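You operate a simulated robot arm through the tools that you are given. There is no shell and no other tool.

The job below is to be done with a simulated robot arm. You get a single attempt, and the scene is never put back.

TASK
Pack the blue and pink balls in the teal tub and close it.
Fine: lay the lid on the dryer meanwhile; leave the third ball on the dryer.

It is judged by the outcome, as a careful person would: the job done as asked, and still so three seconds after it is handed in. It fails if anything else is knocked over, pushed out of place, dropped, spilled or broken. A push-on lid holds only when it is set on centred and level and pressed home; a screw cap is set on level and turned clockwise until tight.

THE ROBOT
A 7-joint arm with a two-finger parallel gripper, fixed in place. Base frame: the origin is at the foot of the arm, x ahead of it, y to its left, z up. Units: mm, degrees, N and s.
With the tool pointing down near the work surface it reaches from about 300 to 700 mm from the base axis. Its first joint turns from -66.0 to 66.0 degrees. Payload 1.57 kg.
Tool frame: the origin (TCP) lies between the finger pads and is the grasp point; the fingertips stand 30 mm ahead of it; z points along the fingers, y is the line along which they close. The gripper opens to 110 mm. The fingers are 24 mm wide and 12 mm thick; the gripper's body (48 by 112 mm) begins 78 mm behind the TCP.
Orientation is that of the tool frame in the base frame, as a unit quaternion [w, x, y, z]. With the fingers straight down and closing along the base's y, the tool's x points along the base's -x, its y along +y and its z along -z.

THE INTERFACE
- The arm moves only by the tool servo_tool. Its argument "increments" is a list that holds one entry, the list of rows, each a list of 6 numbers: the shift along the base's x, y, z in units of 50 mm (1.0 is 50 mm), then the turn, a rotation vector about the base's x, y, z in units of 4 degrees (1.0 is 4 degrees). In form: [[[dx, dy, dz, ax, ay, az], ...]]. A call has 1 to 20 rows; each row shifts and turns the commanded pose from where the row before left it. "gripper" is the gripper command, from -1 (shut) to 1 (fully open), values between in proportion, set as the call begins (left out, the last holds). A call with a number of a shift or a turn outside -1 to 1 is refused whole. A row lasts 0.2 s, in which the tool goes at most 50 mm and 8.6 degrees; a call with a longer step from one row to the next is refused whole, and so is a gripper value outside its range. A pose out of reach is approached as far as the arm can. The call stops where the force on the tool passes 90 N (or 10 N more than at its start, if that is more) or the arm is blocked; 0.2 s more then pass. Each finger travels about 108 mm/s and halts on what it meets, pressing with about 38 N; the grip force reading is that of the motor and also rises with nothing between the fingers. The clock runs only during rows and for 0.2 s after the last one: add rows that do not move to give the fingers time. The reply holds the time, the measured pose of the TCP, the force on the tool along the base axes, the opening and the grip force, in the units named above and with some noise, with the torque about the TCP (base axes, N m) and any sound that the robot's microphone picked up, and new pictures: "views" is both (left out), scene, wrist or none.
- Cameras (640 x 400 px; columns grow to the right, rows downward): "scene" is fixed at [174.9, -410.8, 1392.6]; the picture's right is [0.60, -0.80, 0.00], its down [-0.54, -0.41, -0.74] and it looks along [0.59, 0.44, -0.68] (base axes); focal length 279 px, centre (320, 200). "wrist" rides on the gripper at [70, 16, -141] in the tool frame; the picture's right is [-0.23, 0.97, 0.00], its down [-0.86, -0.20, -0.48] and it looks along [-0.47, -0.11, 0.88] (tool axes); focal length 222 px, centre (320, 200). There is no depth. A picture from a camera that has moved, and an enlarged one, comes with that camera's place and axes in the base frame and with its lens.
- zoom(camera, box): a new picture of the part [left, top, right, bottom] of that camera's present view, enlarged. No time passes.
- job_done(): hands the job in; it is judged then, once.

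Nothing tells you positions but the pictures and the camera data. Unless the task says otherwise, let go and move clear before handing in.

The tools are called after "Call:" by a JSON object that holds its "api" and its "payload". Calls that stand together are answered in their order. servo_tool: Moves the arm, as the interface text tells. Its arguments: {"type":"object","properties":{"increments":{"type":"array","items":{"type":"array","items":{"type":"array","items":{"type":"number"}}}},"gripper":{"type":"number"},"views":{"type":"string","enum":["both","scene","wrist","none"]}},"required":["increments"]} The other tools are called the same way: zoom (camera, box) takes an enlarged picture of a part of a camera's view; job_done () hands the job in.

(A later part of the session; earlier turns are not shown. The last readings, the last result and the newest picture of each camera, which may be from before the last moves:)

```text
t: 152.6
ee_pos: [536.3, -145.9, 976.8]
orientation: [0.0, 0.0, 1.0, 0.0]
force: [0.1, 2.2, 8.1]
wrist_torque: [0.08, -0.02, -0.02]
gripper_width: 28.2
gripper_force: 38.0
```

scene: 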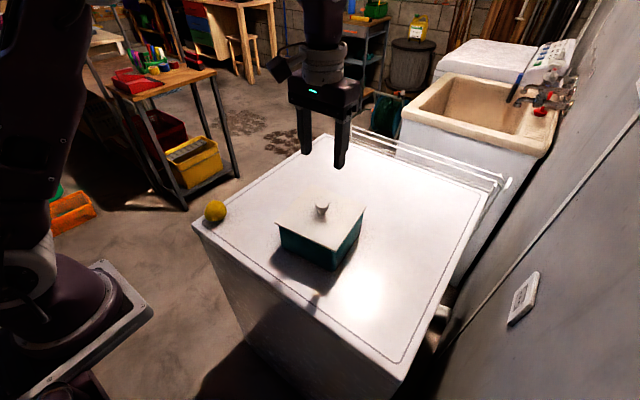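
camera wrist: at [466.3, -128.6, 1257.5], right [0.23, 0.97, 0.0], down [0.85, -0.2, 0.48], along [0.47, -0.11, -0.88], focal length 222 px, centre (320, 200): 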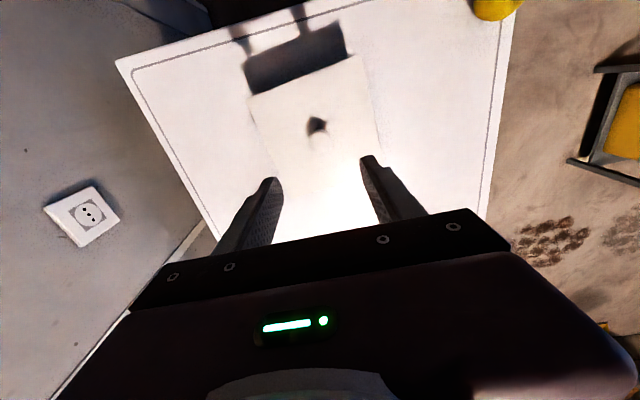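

Call:
{"api": "servo_tool", "payload": {"increments": [[[0, 0, 0.03, 0, 0, 0], [0, 0, 0.03, 0, 0, 0], [0.012, -0.017, 0, 0, 0, 0], [0, 0, 0, 0, 0, 0]]], "gripper": -1, "views": "none"}}

Call:
{"api": "zoom", "payload": {"camera": "scene", "box": [265, 205, 315, 245]}}

Call:
{"api": "zoom", "payload": {"camera": "scene", "box": [315, 225, 365, 265]}}

Call:
{"api": "zoom", "payload": {"camera": "scene", "box": [335, 190, 385, 230]}}

```text
t: 153.6
ee_pos: [537.9, -146.5, 980.6]
orientation: [0.0, 0.001, 1.0, 0.0]
force: [-0.9, -0.2, 0.4]
wrist_torque: [-0.01, 0.01, 0.01]
gripper_width: 28.4
gripper_force: 38.0
```

```text
10.00 times, centred on (290, 225) of scene
camera zoom: at [175.0, -410.8, 1392.6], right [0.6, -0.8, 0.0], down [-0.54, -0.41, -0.74], along [0.59, 0.44, -0.68], focal length 2786 px, centre (620, -50)
```

zoom: 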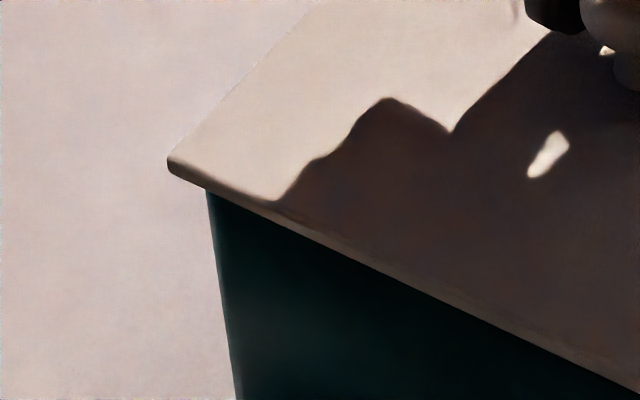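

```text
10.00 times, centred on (340, 245) of scene
camera zoom: at [175.0, -410.8, 1392.6], right [0.6, -0.8, 0.0], down [-0.54, -0.41, -0.74], along [0.59, 0.44, -0.68], focal length 2786 px, centre (120, -250)
```

zoom: 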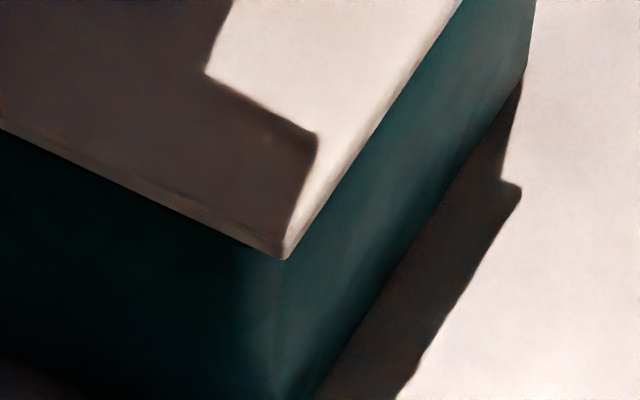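

```text
10.00 times, centred on (360, 210) of scene
camera zoom: at [175.0, -410.8, 1392.6], right [0.6, -0.8, 0.0], down [-0.54, -0.41, -0.74], along [0.59, 0.44, -0.68], focal length 2786 px, centre (-80, 100)
```

zoom: 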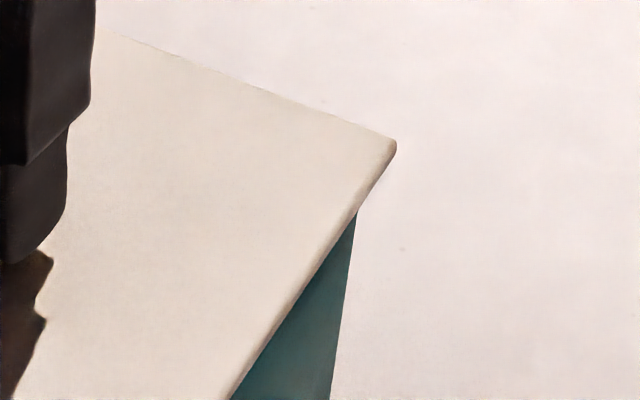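

The lid is held level now and about 0.5 mm past the ideal centre. I'll make a tiny correction, then lower to light contact.

Call:
{"api": "servo_tool", "payload": {"increments": [[[-0.005, 0.008, 0, 0, 0, 0], [0, 0, -0.03, 0, 0, 0], [0, 0, -0.02, 0, 0, 0], [0, 0, 0, 0, 0, 0]]], "gripper": -1, "views": "none"}}

Call:
{"api": "servo_tool", "payload": {"increments": [[[0, 0, -0.015, 0, 0, 0], [0, 0, 0, 0, 0, 0]]], "gripper": -1, "views": "none"}}

Call:
{"api": "zoom", "payload": {"camera": "scene", "box": [265, 205, 315, 245]}}

Call:
{"api": "zoom", "payload": {"camera": "scene", "box": [315, 225, 365, 265]}}

Call:
{"api": "zoom", "payload": {"camera": "scene", "box": [335, 190, 385, 230]}}

```text
t: 154.6
ee_pos: [537.1, -145.4, 977.6]
orientation: [0.0, 0.0, 1.0, 0.0]
force: [-0.8, 0.5, -0.3]
wrist_torque: [-0.01, 0.0, 0.0]
gripper_width: 28.2
gripper_force: 38.0
```

```text
t: 155.2
ee_pos: [538.0, -145.9, 976.5]
orientation: [0.0, 0.0, 1.0, 0.001]
force: [-0.6, 0.8, 7.1]
wrist_torque: [0.02, 0.07, -0.03]
gripper_width: 28.0
gripper_force: 37.5
```

```text
10.00 times, centred on (290, 225) of scene
camera zoom: at [174.8, -410.8, 1392.6], right [0.6, -0.8, 0.0], down [-0.54, -0.41, -0.74], along [0.59, 0.44, -0.68], focal length 2786 px, centre (620, -50)
```

zoom: 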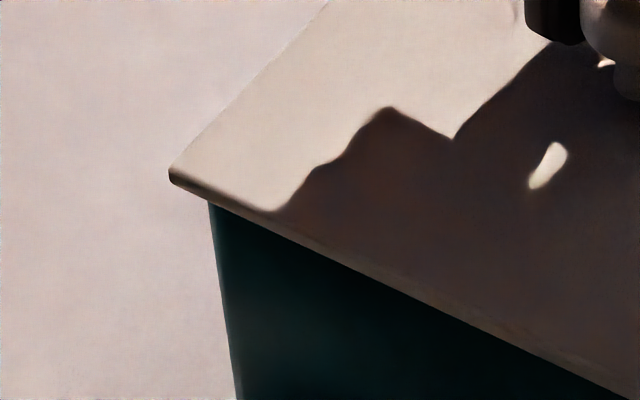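

```text
10.00 times, centred on (340, 245) of scene
camera zoom: at [174.8, -410.8, 1392.6], right [0.6, -0.8, 0.0], down [-0.54, -0.41, -0.74], along [0.59, 0.44, -0.68], focal length 2786 px, centre (120, -250)
```

zoom: 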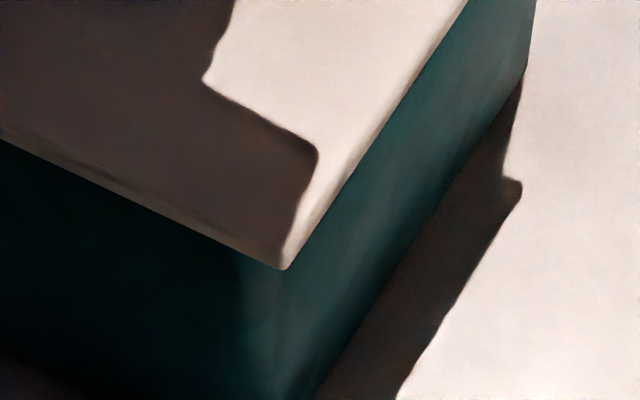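

```text
10.00 times, centred on (360, 210) of scene
camera zoom: at [174.8, -410.8, 1392.6], right [0.6, -0.8, 0.0], down [-0.54, -0.41, -0.74], along [0.59, 0.44, -0.68], focal length 2786 px, centre (-80, 100)
```

zoom: 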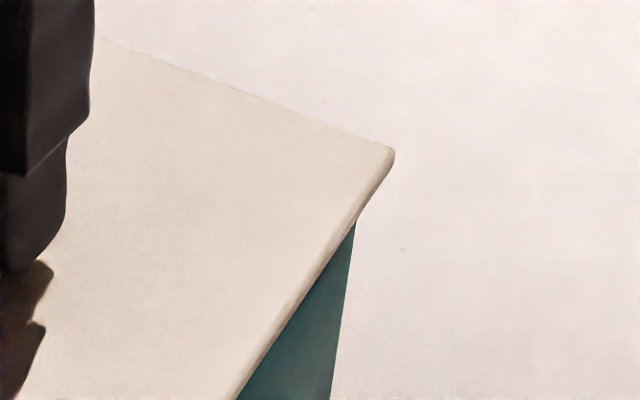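

Call:
{"api": "servo_tool", "payload": {"increments": [[[0, 0, 0, 0, 0, 0], [0, 0, 0, 0, 0, 0], [0, 0, 0, 0, 0, 0]]], "gripper": 0.2, "views": "none"}}

Call:
{"api": "zoom", "payload": {"camera": "scene", "box": [265, 205, 315, 245]}}

Call:
{"api": "zoom", "payload": {"camera": "scene", "box": [315, 225, 365, 265]}}

Call:
{"api": "zoom", "payload": {"camera": "scene", "box": [335, 190, 385, 230]}}

Call:
{"api": "zoom", "payload": {"camera": "wrist", "box": [240, 120, 400, 220]}}

```text
t: 156.0
ee_pos: [538.2, -146.2, 978.2]
orientation: [0.0, 0.0, 1.0, -0.001]
force: [-0.3, 0.6, -0.5]
wrist_torque: [0.03, -0.04, -0.01]
gripper_width: 65.9
gripper_force: 0.1
heard: snap
```

```text
10.00 times, centred on (290, 225) of scene
camera zoom: at [174.9, -410.8, 1392.6], right [0.6, -0.8, 0.0], down [-0.54, -0.41, -0.74], along [0.59, 0.44, -0.68], focal length 2786 px, centre (620, -50)
```

zoom: 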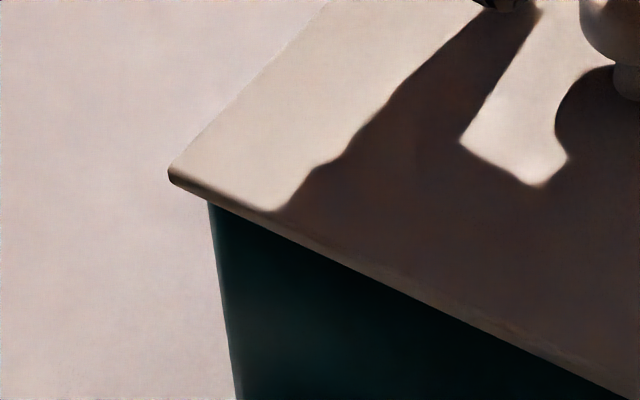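

```text
10.00 times, centred on (340, 245) of scene
camera zoom: at [174.9, -410.8, 1392.6], right [0.6, -0.8, 0.0], down [-0.54, -0.41, -0.74], along [0.59, 0.44, -0.68], focal length 2786 px, centre (120, -250)
```

zoom: 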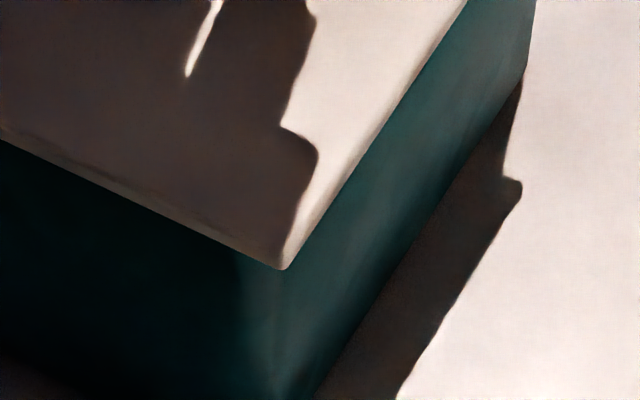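

```text
10.00 times, centred on (360, 210) of scene
camera zoom: at [174.9, -410.8, 1392.6], right [0.6, -0.8, 0.0], down [-0.54, -0.41, -0.74], along [0.59, 0.44, -0.68], focal length 2786 px, centre (-80, 100)
```

zoom: 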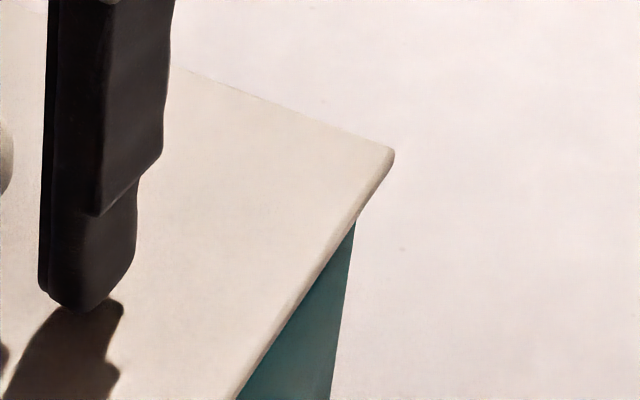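

```text
4.00 times, centred on (320, 170) of wrist
camera zoom: at [467.6, -128.8, 1119.2], right [0.23, 0.97, 0.0], down [0.86, -0.2, 0.48], along [0.47, -0.11, -0.88], focal length 888 px, centre (320, 320)
```

zoom: 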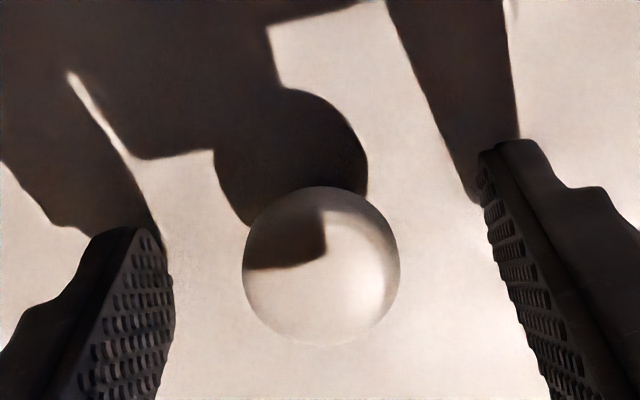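

Released with a snap. The lid is now about 1 mm further in x than I'd like, since the arm drifted. I'll check from the wrist camera further back to judge the lid's overhang on the near side.

Call:
{"api": "servo_tool", "payload": {"increments": [[[0, 0, 0.3, 0, 0, 0], [0, 0, 0.6, 0, 0, 0], [-0.3, 0, 0.6, 0, 0, 0], [-0.6, 0, 0.3, 0, 0, 0], [-0.8, 0, 0, 0, 0, 0], [-0.8, 0, 0, 0, 0, 0], [-0.8, 0, 0, 0, 0, 0], [0, 0, 0, 0, 0, 0]]], "gripper": 0.9}}

Call:
{"api": "zoom", "payload": {"camera": "wrist", "box": [240, 120, 420, 240]}}

```text
t: 157.8
ee_pos: [372.1, -144.9, 1065.4]
orientation: [0.0, 0.0, 1.0, 0.0]
force: [-0.6, -1.0, -0.2]
wrist_torque: [-0.02, 0.0, 0.01]
gripper_width: 104.7
gripper_force: 0.0
camera wrist: at [302.8, -127.8, 1208.0], right [0.23, 0.97, 0.0], down [0.85, -0.2, 0.48], along [0.47, -0.11, -0.88], focal length 222 px, centre (320, 200)
```

scene: 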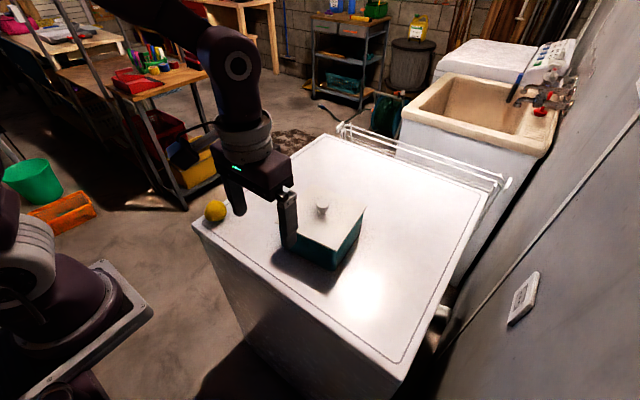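
wrist: 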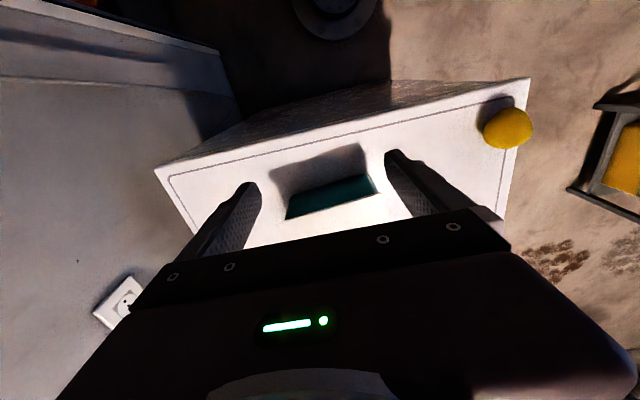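

```text
3.33 times, centred on (330, 180) of wrist
camera zoom: at [302.8, -127.8, 1208.0], right [0.23, 0.97, 0.0], down [0.85, -0.2, 0.48], along [0.47, -0.11, -0.88], focal length 740 px, centre (287, 267)
```

zoom: 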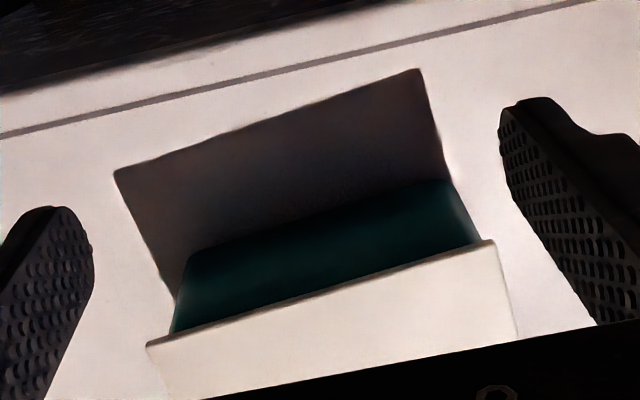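

Call:
{"api": "zoom", "payload": {"camera": "wrist", "box": [270, 195, 320, 235]}}

Call:
{"api": "zoom", "payload": {"camera": "wrist", "box": [360, 170, 410, 210]}}

Call:
{"api": "zoom", "payload": {"camera": "scene", "box": [335, 190, 385, 230]}}

Call:
{"api": "zoom", "payload": {"camera": "scene", "box": [315, 225, 365, 265]}}

```text
10.00 times, centred on (295, 215) of wrist
camera zoom: at [302.8, -127.8, 1208.0], right [0.23, 0.97, 0.0], down [0.85, -0.2, 0.48], along [0.47, -0.11, -0.88], focal length 2221 px, centre (570, 50)
```

zoom: 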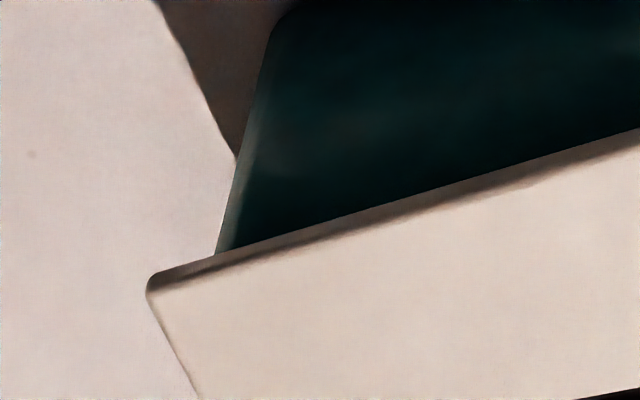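

```text
10.00 times, centred on (385, 190) of wrist
camera zoom: at [302.8, -127.8, 1208.0], right [0.23, 0.97, 0.0], down [0.85, -0.2, 0.48], along [0.47, -0.11, -0.88], focal length 2221 px, centre (-330, 300)
```

zoom: 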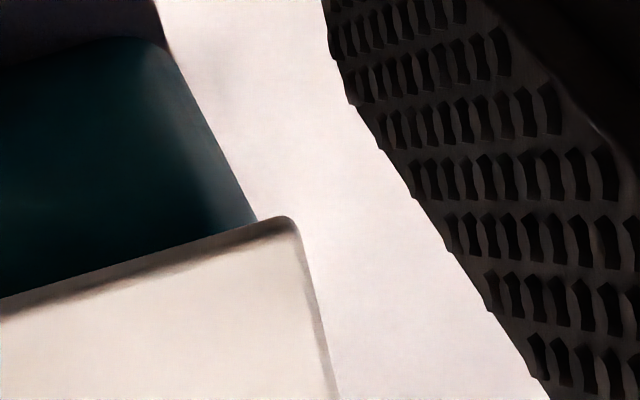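

```text
10.00 times, centred on (360, 210) of scene
camera zoom: at [174.9, -410.8, 1392.6], right [0.6, -0.8, 0.0], down [-0.54, -0.41, -0.74], along [0.59, 0.44, -0.68], focal length 2786 px, centre (-80, 100)
```

zoom: 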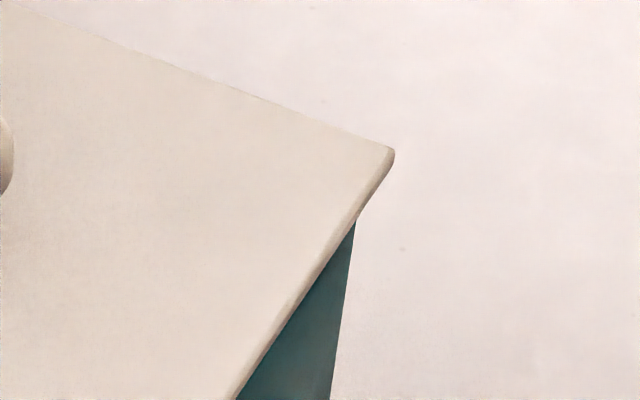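

```text
10.00 times, centred on (340, 245) of scene
camera zoom: at [174.9, -410.8, 1392.6], right [0.6, -0.8, 0.0], down [-0.54, -0.41, -0.74], along [0.59, 0.44, -0.68], focal length 2786 px, centre (120, -250)
```

zoom: 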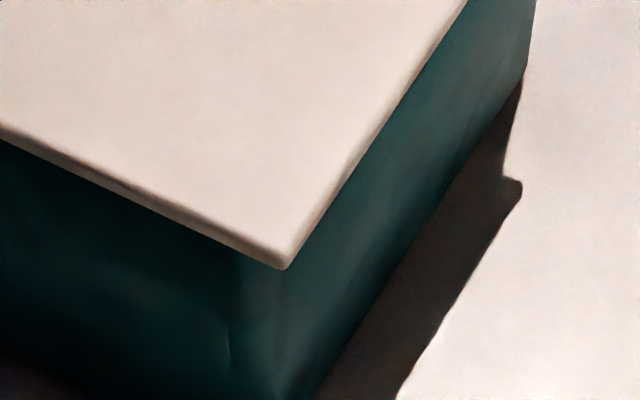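

From this angle the lid sits about 1 mm toward -y relative to the tub. I'll go back over it and nudge it +1 mm in y with a slow, light closing of the fingers.

Call:
{"api": "servo_tool", "payload": {"increments": [[[0.8, 0, 0, 0, 0, 0], [0.8, 0, 0, 0, 0, 0], [0.8, 0, 0, 0, 0, 0], [0.6, 0, -0.3, 0, 0, 0], [0.3, 0, -0.6, 0, 0, 0], [0, 0, -0.6, 0, 0, 0], [0, 0, -0.3, 0, 0, 0], [0, 0, 0, 0, 0, 0], [0, 0, 0, 0, 0, 0]]], "gripper": 0.0, "views": "none"}}

Call:
{"api": "zoom", "payload": {"camera": "wrist", "box": [240, 120, 400, 220]}}

```text
t: 159.8
ee_pos: [536.6, -144.2, 978.1]
orientation: [0.0, -0.001, 1.0, 0.0]
force: [0.2, -0.3, -0.4]
wrist_torque: [0.03, -0.05, 0.01]
gripper_width: 54.7
gripper_force: 0.0
```

```text
4.00 times, centred on (320, 170) of wrist
camera zoom: at [465.9, -126.9, 1119.0], right [0.23, 0.97, 0.0], down [0.86, -0.2, 0.48], along [0.47, -0.11, -0.88], focal length 888 px, centre (320, 320)
```

zoom: 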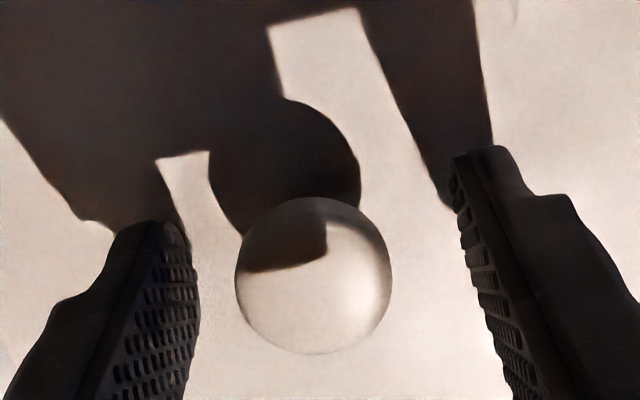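

Call:
{"api": "servo_tool", "payload": {"increments": [[[0.04, -0.02, 0, 0, 0, 0], [0, 0, 0, 0, 0, 0], [0, 0, 0, 0, 0, 0]]], "gripper": 0.0, "views": "none"}}

Call:
{"api": "zoom", "payload": {"camera": "wrist", "box": [240, 120, 400, 220]}}

```text
t: 160.6
ee_pos: [537.5, -146.9, 976.6]
orientation: [0.0, 0.0, 1.0, 0.0]
force: [-0.1, 0.1, 0.9]
wrist_torque: [-0.02, -0.02, 0.01]
gripper_width: 55.0
gripper_force: 0.0
```

```text
4.00 times, centred on (320, 170) of wrist
camera zoom: at [468.1, -128.6, 1119.4], right [0.23, 0.97, 0.0], down [0.86, -0.2, 0.48], along [0.47, -0.11, -0.88], focal length 888 px, centre (320, 320)
```

zoom: 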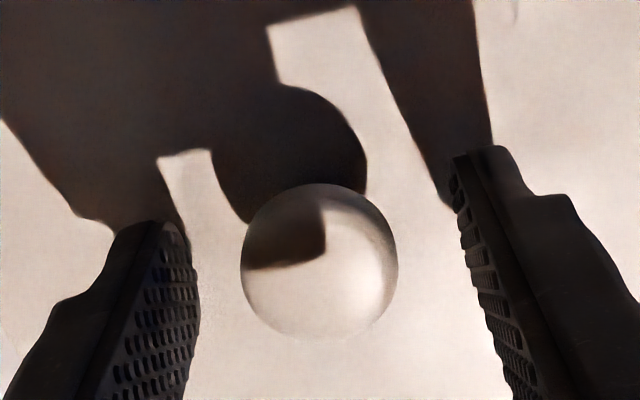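

Call:
{"api": "servo_tool", "payload": {"increments": [[[-0.01, 0.018, 0, 0, 0, 0], [0, 0, 0, 0, 0, 0], [0, 0, 0, 0, 0, 0]]], "gripper": -0.3, "views": "none"}}

Call:
{"api": "zoom", "payload": {"camera": "wrist", "box": [240, 120, 400, 220]}}

```text
t: 161.4
ee_pos: [538.4, -145.3, 976.3]
orientation: [0.0, 0.0, 1.0, -0.001]
force: [-0.5, 0.5, 0.9]
wrist_torque: [-0.04, -0.03, 0.01]
gripper_width: 38.4
gripper_force: 0.1
```

```text
4.00 times, centred on (320, 170) of wrist
camera zoom: at [467.8, -127.5, 1118.7], right [0.23, 0.97, 0.0], down [0.86, -0.2, 0.48], along [0.47, -0.11, -0.88], focal length 888 px, centre (320, 320)
```

zoom: 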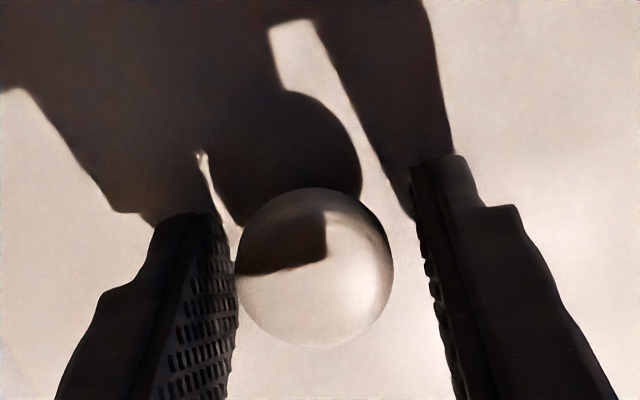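

Call:
{"api": "servo_tool", "payload": {"increments": [[[0, 0, 0, 0, 0, 0], [0, 0, 0, 0, 0, 0]]], "gripper": -0.44, "views": "none"}}

Call:
{"api": "servo_tool", "payload": {"increments": [[[0, 0, 0, 0, 0, 0], [0, 0, 0, 0, 0, 0]]], "gripper": -0.46, "views": "none"}}

Call:
{"api": "servo_tool", "payload": {"increments": [[[0, 0, 0, 0, 0, 0], [0, 0, 0, 0, 0, 0]]], "gripper": -0.47, "views": "none"}}

Call:
{"api": "zoom", "payload": {"camera": "wrist", "box": [240, 120, 400, 220]}}

Call:
{"api": "zoom", "payload": {"camera": "scene", "box": [265, 205, 315, 245]}}

```text
t: 162.0
ee_pos: [538.0, -144.8, 976.2]
orientation: [0.0, 0.0, 1.0, 0.0]
force: [0.1, -1.2, 0.3]
wrist_torque: [-0.04, 0.01, 0.01]
gripper_width: 31.5
gripper_force: 0.2
```

```text
t: 162.6
ee_pos: [538.4, -145.9, 975.1]
orientation: [0.0, -0.001, 1.0, 0.001]
force: [-0.6, 0.4, 0.1]
wrist_torque: [-0.01, -0.01, -0.04]
gripper_width: 30.0
gripper_force: 0.3
heard: snap
```

```text
t: 163.2
ee_pos: [538.1, -145.5, 975.0]
orientation: [0.0, 0.0, 1.0, 0.0]
force: [0.9, 0.7, 0.5]
wrist_torque: [-0.01, -0.04, -0.02]
gripper_width: 29.8
gripper_force: 0.6
```

```text
4.00 times, centred on (320, 170) of wrist
camera zoom: at [467.8, -127.5, 1118.7], right [0.23, 0.97, 0.0], down [0.86, -0.2, 0.48], along [0.47, -0.11, -0.88], focal length 888 px, centre (320, 320)
```

zoom: 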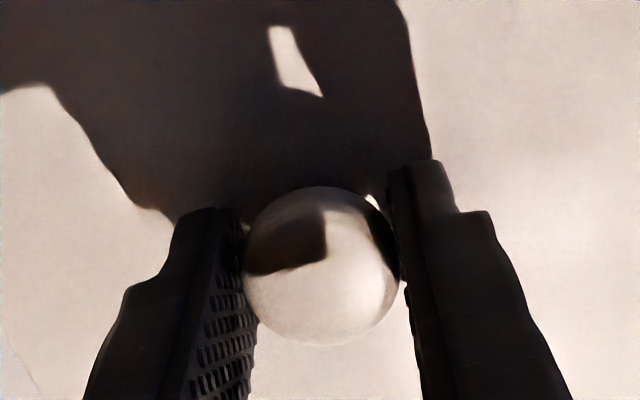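

```text
10.00 times, centred on (290, 225) of scene
camera zoom: at [175.0, -410.8, 1392.6], right [0.6, -0.8, 0.0], down [-0.54, -0.41, -0.74], along [0.59, 0.44, -0.68], focal length 2786 px, centre (620, -50)
```

zoom: 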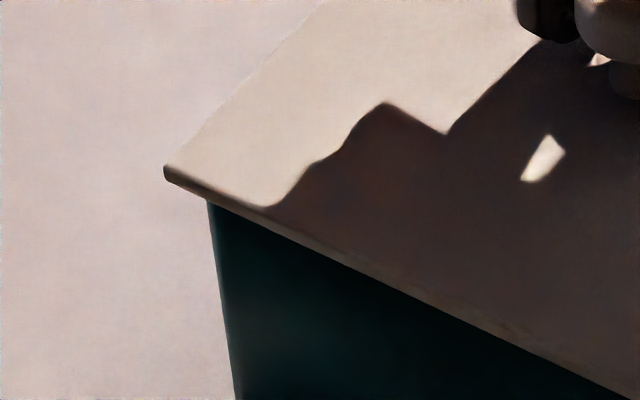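

The lid moved about +1.2 mm in y. I'll open gently and check again.

Call:
{"api": "servo_tool", "payload": {"increments": [[[0, 0, 0, 0, 0, 0], [0, 0, 0, 0, 0, 0], [0, 0, 0, 0, 0, 0]]], "gripper": 0.2, "views": "none"}}

Call:
{"api": "zoom", "payload": {"camera": "scene", "box": [265, 205, 315, 245]}}

Call:
{"api": "zoom", "payload": {"camera": "scene", "box": [315, 225, 365, 265]}}

Call:
{"api": "zoom", "payload": {"camera": "scene", "box": [335, 190, 385, 230]}}

Call:
{"api": "zoom", "payload": {"camera": "wrist", "box": [240, 120, 400, 220]}}

```text
t: 164.0
ee_pos: [537.5, -145.2, 975.9]
orientation: [-0.001, 0.001, 1.0, 0.0]
force: [-0.1, 0.5, 0.8]
wrist_torque: [-0.04, -0.02, -0.03]
gripper_width: 66.0
gripper_force: 0.2
heard: snap
```

```text
10.00 times, centred on (290, 225) of scene
camera zoom: at [174.9, -410.8, 1392.6], right [0.6, -0.8, 0.0], down [-0.54, -0.41, -0.74], along [0.59, 0.44, -0.68], focal length 2786 px, centre (620, -50)
```

zoom: 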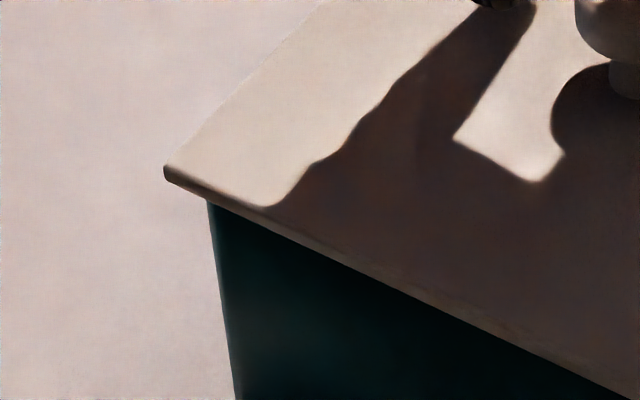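

```text
10.00 times, centred on (340, 245) of scene
camera zoom: at [174.9, -410.8, 1392.6], right [0.6, -0.8, 0.0], down [-0.54, -0.41, -0.74], along [0.59, 0.44, -0.68], focal length 2786 px, centre (120, -250)
```

zoom: 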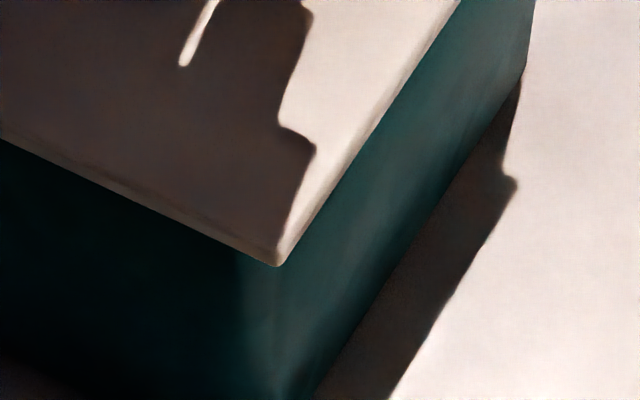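

```text
10.00 times, centred on (360, 210) of scene
camera zoom: at [174.9, -410.8, 1392.6], right [0.6, -0.8, 0.0], down [-0.54, -0.41, -0.74], along [0.59, 0.44, -0.68], focal length 2786 px, centre (-80, 100)
```

zoom: 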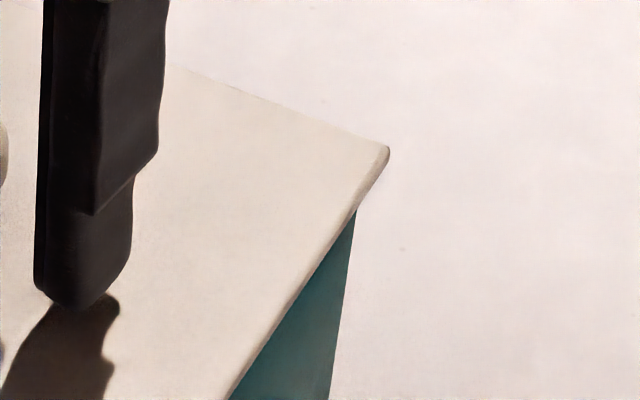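

```text
4.00 times, centred on (320, 170) of wrist
camera zoom: at [467.8, -127.5, 1118.7], right [0.23, 0.97, 0.0], down [0.86, -0.2, 0.48], along [0.47, -0.11, -0.88], focal length 888 px, centre (320, 320)
```

zoom: 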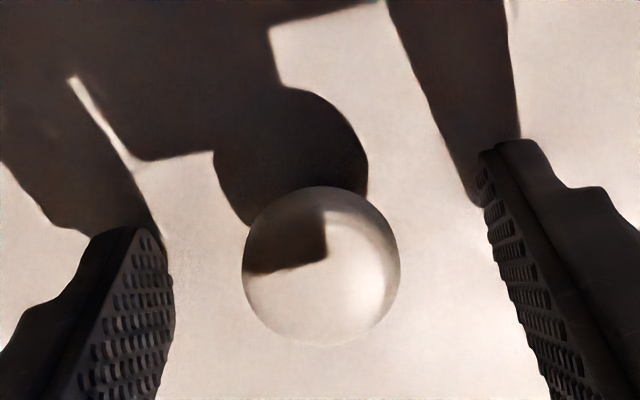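

It snapped on release, and both views now put the lid centred on the tub to within about 0.3–0.5 mm. Now I'll press straight down once more with open fingers, keeping side forces near zero.

Call:
{"api": "servo_tool", "payload": {"increments": [[[0, 0, -0.04, 0, 0, 0], [0, 0, -0.04, 0, 0, 0], [0, 0, 0, 0, 0, 0]]], "gripper": 0.2, "views": "none"}}

Call:
{"api": "servo_tool", "payload": {"increments": [[[0, 0, -0.015, 0, 0, 0], [0, 0, 0, 0, 0, 0]]], "gripper": 0.2, "views": "none"}}

Call:
{"api": "servo_tool", "payload": {"increments": [[[0, 0, -0.015, 0, 0, 0], [0, 0, 0, 0, 0, 0]]], "gripper": 0.2, "views": "none"}}

```text
t: 164.8
ee_pos: [537.4, -145.3, 972.5]
orientation: [0.0, 0.0, 1.0, 0.0]
force: [-0.8, 1.7, 0.4]
wrist_torque: [0.01, 0.0, -0.03]
gripper_width: 66.1
gripper_force: 0.0
```

```text
t: 165.4
ee_pos: [538.2, -145.8, 972.0]
orientation: [0.0, 0.0, 1.0, 0.0]
force: [0.3, 0.6, -0.5]
wrist_torque: [0.0, -0.01, 0.01]
gripper_width: 65.8
gripper_force: 0.0
```

```text
t: 166.0
ee_pos: [538.2, -147.0, 970.8]
orientation: [-0.001, 0.0, 1.0, 0.0]
force: [-1.1, -0.2, 4.5]
wrist_torque: [0.04, 0.02, 0.0]
gripper_width: 65.5
gripper_force: 0.1
```

Call:
{"api": "servo_tool", "payload": {"increments": [[[-0.002, 0.002, -0.012, 0, 0, 0], [0, 0, 0, 0, 0, 0]]], "gripper": 0.2, "views": "none"}}

Call:
{"api": "servo_tool", "payload": {"increments": [[[-0.002, 0.002, -0.012, 0, 0, 0], [0, 0, 0, 0, 0, 0]]], "gripper": 0.2, "views": "none"}}

Call:
{"api": "servo_tool", "payload": {"increments": [[[-0.002, 0.002, -0.012, 0, 0, 0], [0, 0, 0, 0, 0, 0]]], "gripper": 0.2, "views": "none"}}

```text
t: 166.6
ee_pos: [538.3, -145.2, 970.8]
orientation: [0.001, 0.0, 1.0, 0.0]
force: [1.2, 1.3, 13.6]
wrist_torque: [0.11, -0.02, -0.06]
gripper_width: 65.9
gripper_force: 0.1
```

```text
t: 167.2
ee_pos: [538.7, -146.2, 970.3]
orientation: [0.001, -0.001, 1.0, 0.0]
force: [0.9, 1.6, 30.5]
wrist_torque: [0.23, -0.04, 0.01]
gripper_width: 66.1
gripper_force: 0.1
```

```text
t: 167.8
ee_pos: [539.3, -145.5, 970.6]
orientation: [0.003, 0.001, 1.0, 0.0]
force: [4.8, 2.1, 49.6]
wrist_torque: [0.46, 0.0, 0.01]
gripper_width: 66.0
gripper_force: 0.1
```

Call:
{"api": "servo_tool", "payload": {"increments": [[[0.003, 0.002, -0.01, 0, 0, 0], [0, 0, 0, 0, 0, 0], [0, 0, 0, 0, 0, 0]]], "gripper": 0.2, "views": "none"}}

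Call:
{"api": "servo_tool", "payload": {"increments": [[[0.003, 0.001, -0.01, 0, 0, 0], [0, 0, 0, 0, 0, 0], [0, 0, 0, 0, 0, 0]]], "gripper": 0.2, "views": "none"}}

```text
t: 168.6
ee_pos: [537.6, -146.5, 972.2]
orientation: [0.002, 0.0, 1.0, -0.001]
force: [3.3, 0.4, 55.0]
wrist_torque: [0.43, 0.1, 0.04]
gripper_width: 66.0
gripper_force: 0.0
```

```text
t: 169.4
ee_pos: [537.7, -145.9, 971.2]
orientation: [0.003, 0.0, 1.0, -0.001]
force: [-1.6, 0.3, 61.4]
wrist_torque: [0.49, 0.23, 0.07]
gripper_width: 66.2
gripper_force: 0.0
```

Call:
{"api": "servo_tool", "payload": {"increments": [[[0, 0, -0.015, 0, 0, 0], [0, 0, 0, 0, 0, 0], [0, 0, 0, 0, 0, 0], [0, 0, 0, 0, 0, 0], [0, 0, 0, 0, 0, 0]]], "gripper": 0.2, "views": "none"}}

Call:
{"api": "zoom", "payload": {"camera": "scene", "box": [265, 205, 315, 245]}}

Call:
{"api": "zoom", "payload": {"camera": "scene", "box": [335, 190, 385, 230]}}

```text
t: 170.6
ee_pos: [537.6, -144.9, 970.6]
orientation: [0.003, 0.0, 1.0, 0.0]
force: [-6.2, -3.4, 69.2]
wrist_torque: [0.61, 0.45, 0.0]
gripper_width: 66.0
gripper_force: 0.1
```

```text
10.00 times, centred on (290, 225) of scene
camera zoom: at [173.6, -410.6, 1392.8], right [0.6, -0.8, 0.0], down [-0.54, -0.41, -0.74], along [0.59, 0.44, -0.68], focal length 2786 px, centre (620, -50)
```

zoom: 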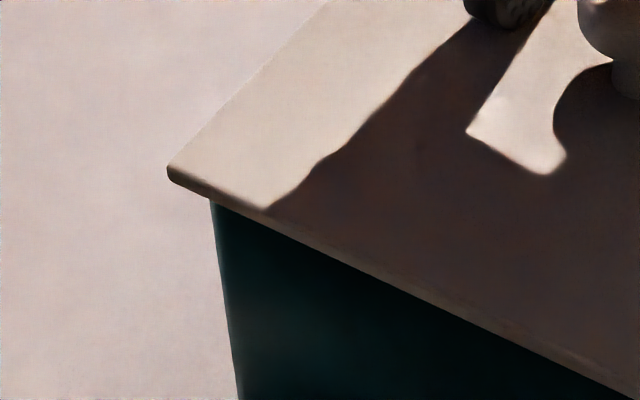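

```text
10.00 times, centred on (360, 210) of scene
camera zoom: at [173.6, -410.6, 1392.8], right [0.6, -0.8, 0.0], down [-0.54, -0.41, -0.74], along [0.59, 0.44, -0.68], focal length 2786 px, centre (-80, 100)
```

zoom: 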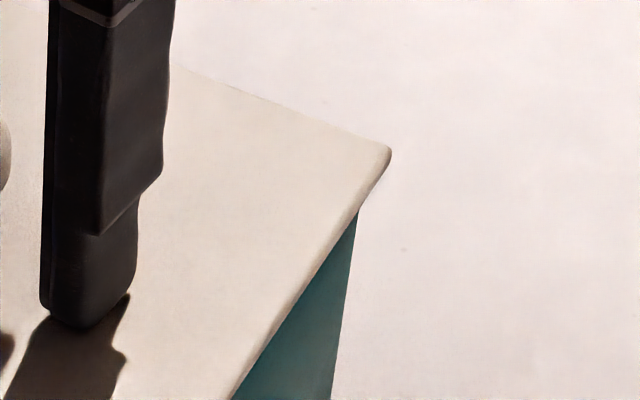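

No movement under 69 N, so the lid is fully home. I'll unload gently.

Call:
{"api": "servo_tool", "payload": {"increments": [[[-0.005, -0.002, 0.01, 0, 0, 0], [0, 0, 0, 0, 0, 0]]], "gripper": 0.2, "views": "none"}}

Call:
{"api": "servo_tool", "payload": {"increments": [[[0.002, -0.002, 0.01, 0, 0, 0], [0, 0, 0, 0, 0, 0]]], "gripper": 0.2, "views": "none"}}

Call:
{"api": "servo_tool", "payload": {"increments": [[[0.004, -0.004, 0.01, 0, 0, 0], [0, 0, 0, 0, 0, 0]]], "gripper": 0.2, "views": "none"}}

```text
t: 171.2
ee_pos: [538.0, -145.6, 970.9]
orientation: [0.003, 0.0, 1.0, -0.001]
force: [-5.3, -5.8, 62.9]
wrist_torque: [0.36, 0.35, -0.04]
gripper_width: 65.9
gripper_force: 0.1
```

```text
t: 171.8
ee_pos: [537.4, -146.2, 970.3]
orientation: [0.002, 0.0, 1.0, -0.002]
force: [-5.5, -3.0, 62.4]
wrist_torque: [0.21, 0.28, -0.08]
gripper_width: 66.2
gripper_force: 0.1
```

```text
t: 172.4
ee_pos: [537.6, -145.8, 970.1]
orientation: [0.001, 0.0, 1.0, 0.0]
force: [-8.9, 3.2, 57.9]
wrist_torque: [0.07, 0.37, -0.07]
gripper_width: 66.1
gripper_force: 0.1
```

Call:
{"api": "servo_tool", "payload": {"increments": [[[-0.012, 0.003, 0.01, 0, 0, 0], [0, 0, 0, 0, 0, 0]]], "gripper": 0.2, "views": "none"}}

Call:
{"api": "servo_tool", "payload": {"increments": [[[0, 0, 0.012, 0, 0, 0], [0, 0, 0, 0, 0, 0]]], "gripper": 0.2, "views": "none"}}

```text
t: 173.0
ee_pos: [537.6, -145.6, 970.1]
orientation: [0.002, 0.0, 1.0, 0.0]
force: [-0.7, 0.6, 43.1]
wrist_torque: [0.09, 0.1, 0.05]
gripper_width: 65.9
gripper_force: 0.2
```

```text
t: 173.6
ee_pos: [538.2, -144.7, 971.4]
orientation: [0.001, 0.0, 1.0, -0.001]
force: [5.1, -0.5, 36.5]
wrist_torque: [0.05, -0.14, 0.01]
gripper_width: 65.9
gripper_force: 0.1
```

Call:
{"api": "servo_tool", "payload": {"increments": [[[0.007, -0.001, 0.01, 0, 0, 0], [0, 0, 0, 0, 0, 0]]], "gripper": 0.2, "views": "none"}}

Call:
{"api": "servo_tool", "payload": {"increments": [[[0.003, -0.002, 0.01, 0, 0, 0], [0, 0, 0, 0, 0, 0]]], "gripper": 0.2, "views": "none"}}

```text
t: 174.2
ee_pos: [538.1, -145.6, 970.5]
orientation: [0.0, 0.0, 1.0, 0.0]
force: [2.9, 0.4, 33.0]
wrist_torque: [-0.02, -0.07, 0.02]
gripper_width: 66.1
gripper_force: 0.1
```

```text
t: 174.8
ee_pos: [537.6, -145.3, 969.9]
orientation: [0.0, 0.0, 1.0, -0.001]
force: [2.6, 0.9, 23.6]
wrist_torque: [-0.04, -0.06, 0.0]
gripper_width: 66.0
gripper_force: 0.1
```

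Call:
{"api": "servo_tool", "payload": {"increments": [[[0.004, 0.001, 0.01, 0, 0, 0], [0, 0, 0, 0, 0, 0]]], "gripper": 0.2, "views": "none"}}

Call:
{"api": "servo_tool", "payload": {"increments": [[[0.001, 0, 0.01, 0, 0, 0], [0, 0, 0, 0, 0, 0]]], "gripper": 0.2, "views": "none"}}

Call:
{"api": "servo_tool", "payload": {"increments": [[[0, 0, 0.015, 0, 0, 0], [0, 0, 0, 0, 0, 0]]], "gripper": 0.2, "views": "none"}}

```text
t: 175.4
ee_pos: [538.2, -146.1, 970.7]
orientation: [0.0, 0.0, 1.0, 0.002]
force: [4.0, 3.6, 8.4]
wrist_torque: [-0.06, -0.11, 0.07]
gripper_width: 65.9
gripper_force: 0.1
```

```text
t: 176.0
ee_pos: [538.4, -147.2, 971.7]
orientation: [-0.001, 0.0, 1.0, 0.0]
force: [-0.4, -0.2, 0.8]
wrist_torque: [-0.01, -0.02, -0.01]
gripper_width: 66.0
gripper_force: 0.1
```

```text
t: 176.6
ee_pos: [539.6, -145.7, 973.1]
orientation: [0.0, 0.0, 1.0, 0.001]
force: [-0.2, -0.1, -0.2]
wrist_torque: [-0.01, -0.01, -0.02]
gripper_width: 66.1
gripper_force: 0.3
```

Unloaded with no snap. I'll rise clear and inspect the final state.

Call:
{"api": "servo_tool", "payload": {"increments": [[[0, 0, 0.1, 0, 0, 0], [0, 0, 0.3, 0, 0, 0], [0, 0, 0.6, 0, 0, 0], [0, 0, 0.8, 0, 0, 0], [0, 0, 0.8, 0, 0, 0], [-0.3, 0, 0.6, 0, 0, 0], [-0.7, 0, 0.2, 0, 0, 0], [-0.8, 0, 0, 0, 0, 0], [-0.7, 0, 0, 0, 0, 0], [-0.5, 0, 0, 0, 0, 0], [0, 0, 0, 0, 0, 0]]], "gripper": 0.2}}

Call:
{"api": "zoom", "payload": {"camera": "scene", "box": [180, 150, 400, 290]}}

Call:
{"api": "zoom", "payload": {"camera": "scene", "box": [265, 205, 315, 245]}}

Call:
{"api": "zoom", "payload": {"camera": "scene", "box": [315, 225, 365, 265]}}

Call:
{"api": "zoom", "payload": {"camera": "scene", "box": [335, 190, 385, 230]}}

Call:
{"api": "zoom", "payload": {"camera": "wrist", "box": [240, 120, 420, 240]}}

```text
t: 179.0
ee_pos: [388.8, -144.2, 1141.3]
orientation: [0.0, 0.0, 1.0, -0.001]
force: [-0.1, -0.3, 0.4]
wrist_torque: [-0.02, -0.02, -0.02]
gripper_width: 66.0
gripper_force: 0.1
camera wrist: at [318.0, -128.1, 1283.7], right [0.23, 0.97, 0.0], down [0.85, -0.2, 0.48], along [0.47, -0.11, -0.88], focal length 222 px, centre (320, 200)
```

scene: 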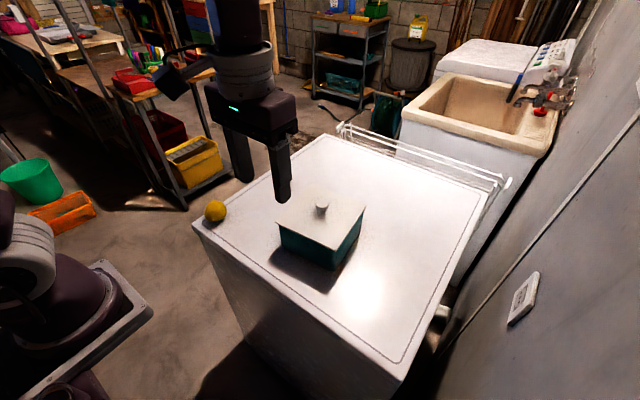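
wrist: 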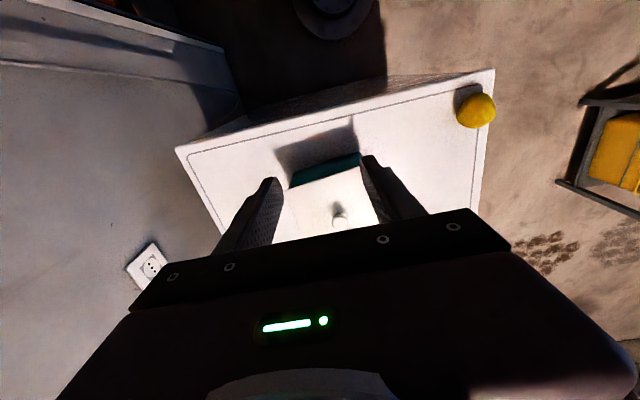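

```text
2.86 times, centred on (290, 220) of scene
camera zoom: at [174.9, -410.8, 1392.6], right [0.6, -0.8, 0.0], down [-0.54, -0.41, -0.74], along [0.59, 0.44, -0.68], focal length 796 px, centre (406, 143)
```

zoom: 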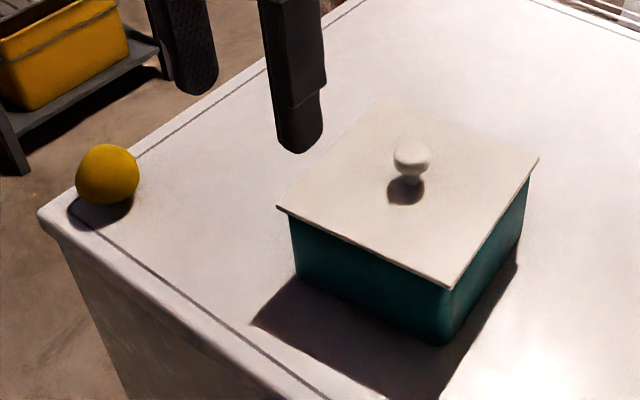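

```text
10.00 times, centred on (290, 225) of scene
camera zoom: at [174.9, -410.8, 1392.6], right [0.6, -0.8, 0.0], down [-0.54, -0.41, -0.74], along [0.59, 0.44, -0.68], focal length 2786 px, centre (620, -50)
```

zoom: 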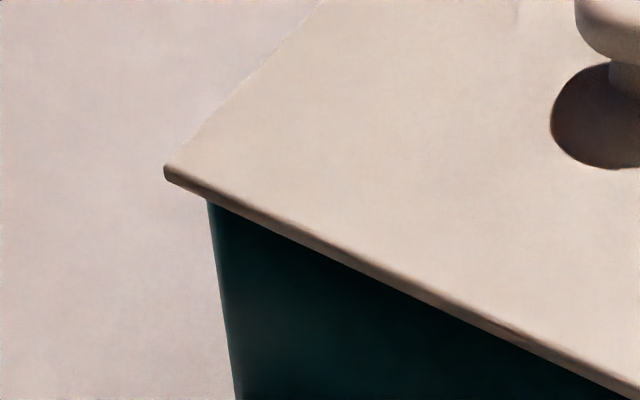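

```text
10.00 times, centred on (340, 245) of scene
camera zoom: at [174.9, -410.8, 1392.6], right [0.6, -0.8, 0.0], down [-0.54, -0.41, -0.74], along [0.59, 0.44, -0.68], focal length 2786 px, centre (120, -250)
```

zoom: 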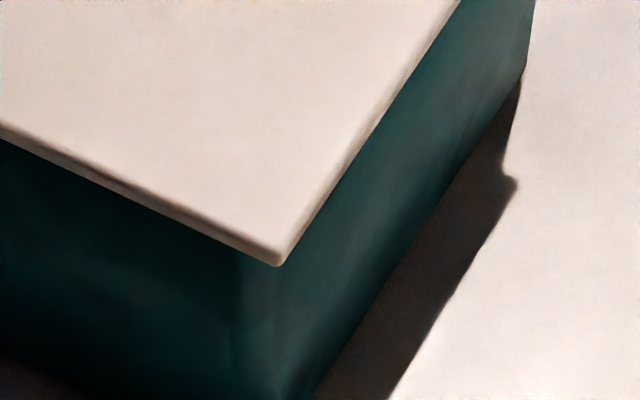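

```text
10.00 times, centred on (360, 210) of scene
camera zoom: at [174.9, -410.8, 1392.6], right [0.6, -0.8, 0.0], down [-0.54, -0.41, -0.74], along [0.59, 0.44, -0.68], focal length 2786 px, centre (-80, 100)
```

zoom: 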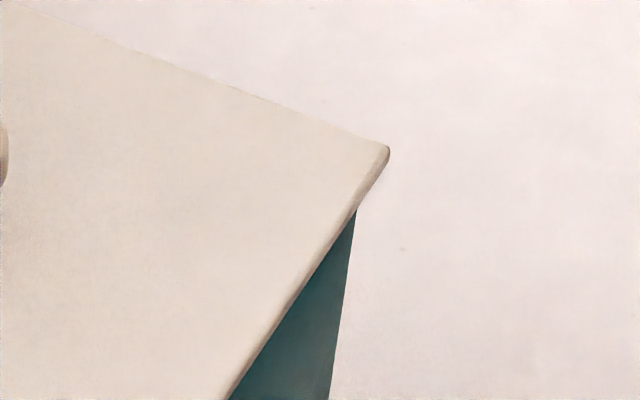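

```text
3.33 times, centred on (330, 180) of wrist
camera zoom: at [318.0, -128.1, 1283.7], right [0.23, 0.97, 0.0], down [0.85, -0.2, 0.48], along [0.47, -0.11, -0.88], focal length 740 px, centre (287, 267)
```

zoom: 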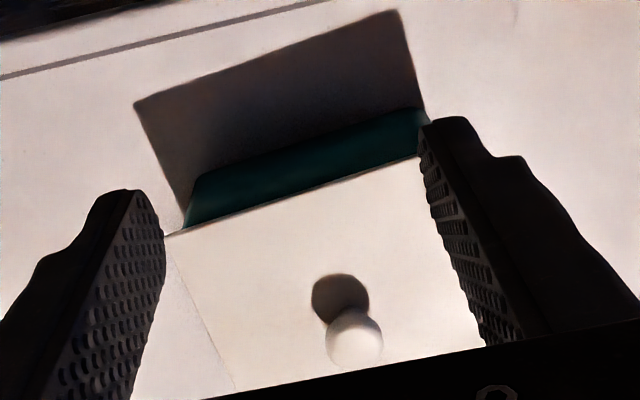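

The lid hasn't moved since the press. To be sure it's home on every side, as a person would press around a lid, I'll also press near the far edge and then the near edge. First I'll move over the far side.

Call:
{"api": "servo_tool", "payload": {"increments": [[[0.6, 0, 0, 0, 0, 0], [0.8, 0, 0, 0, 0, 0], [0.8, 0, 0, 0, 0, 0], [0.8, 0, 0, 0, 0, 0], [0.6, 0, 0, 0, 0, 0], [0.38, -0.03, 0, 0, 0, 0], [0, 0, -0.5, 0, 0, 0], [0, 0, -0.8, 0, 0, 0], [0, 0, -0.8, 0, 0, 0], [0, 0, -0.7, 0, 0, 0], [0, 0, -0.3, 0, 0, 0], [0, 0, 0, 0, 0, 0]]], "gripper": 0.2}}

Call:
{"api": "zoom", "payload": {"camera": "scene", "box": [265, 150, 385, 270]}}

```text
t: 181.6
ee_pos: [587.9, -149.6, 986.1]
orientation: [0.0, 0.0, 1.0, 0.0]
force: [-1.0, -0.5, 0.5]
wrist_torque: [-0.03, -0.01, -0.04]
gripper_width: 65.8
gripper_force: 0.1
camera wrist: at [518.3, -131.5, 1128.8], right [0.23, 0.97, 0.0], down [0.85, -0.2, 0.48], along [0.47, -0.11, -0.88], focal length 222 px, centre (320, 200)
```

scene: 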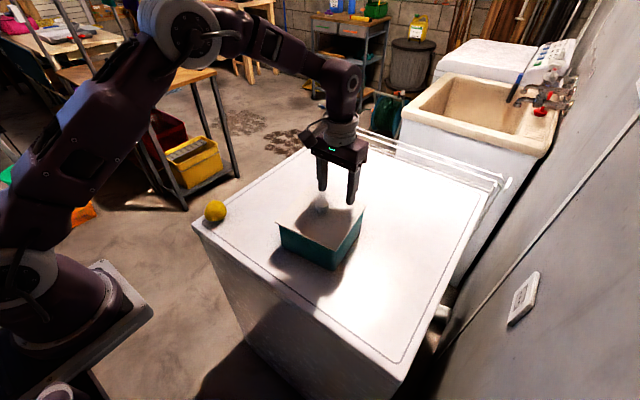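
wrist: 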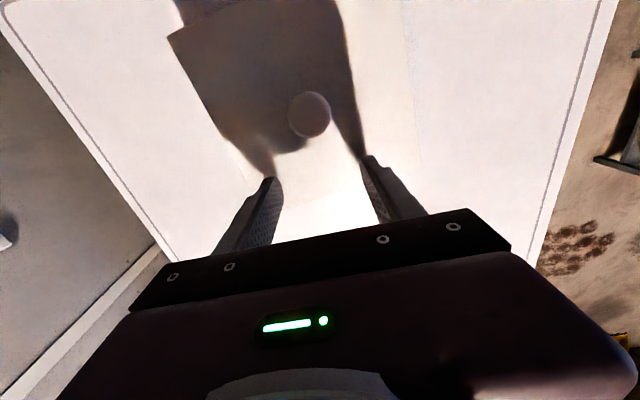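

```text
3.33 times, centred on (325, 210) of scene
camera zoom: at [175.0, -410.8, 1392.6], right [0.6, -0.8, 0.0], down [-0.54, -0.41, -0.74], along [0.59, 0.44, -0.68], focal length 929 px, centre (303, 167)
```

zoom: 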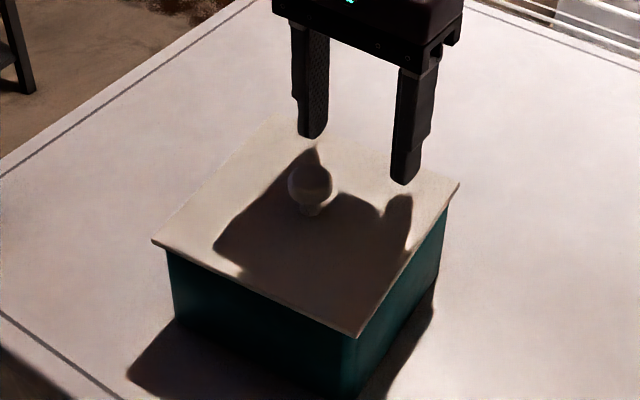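

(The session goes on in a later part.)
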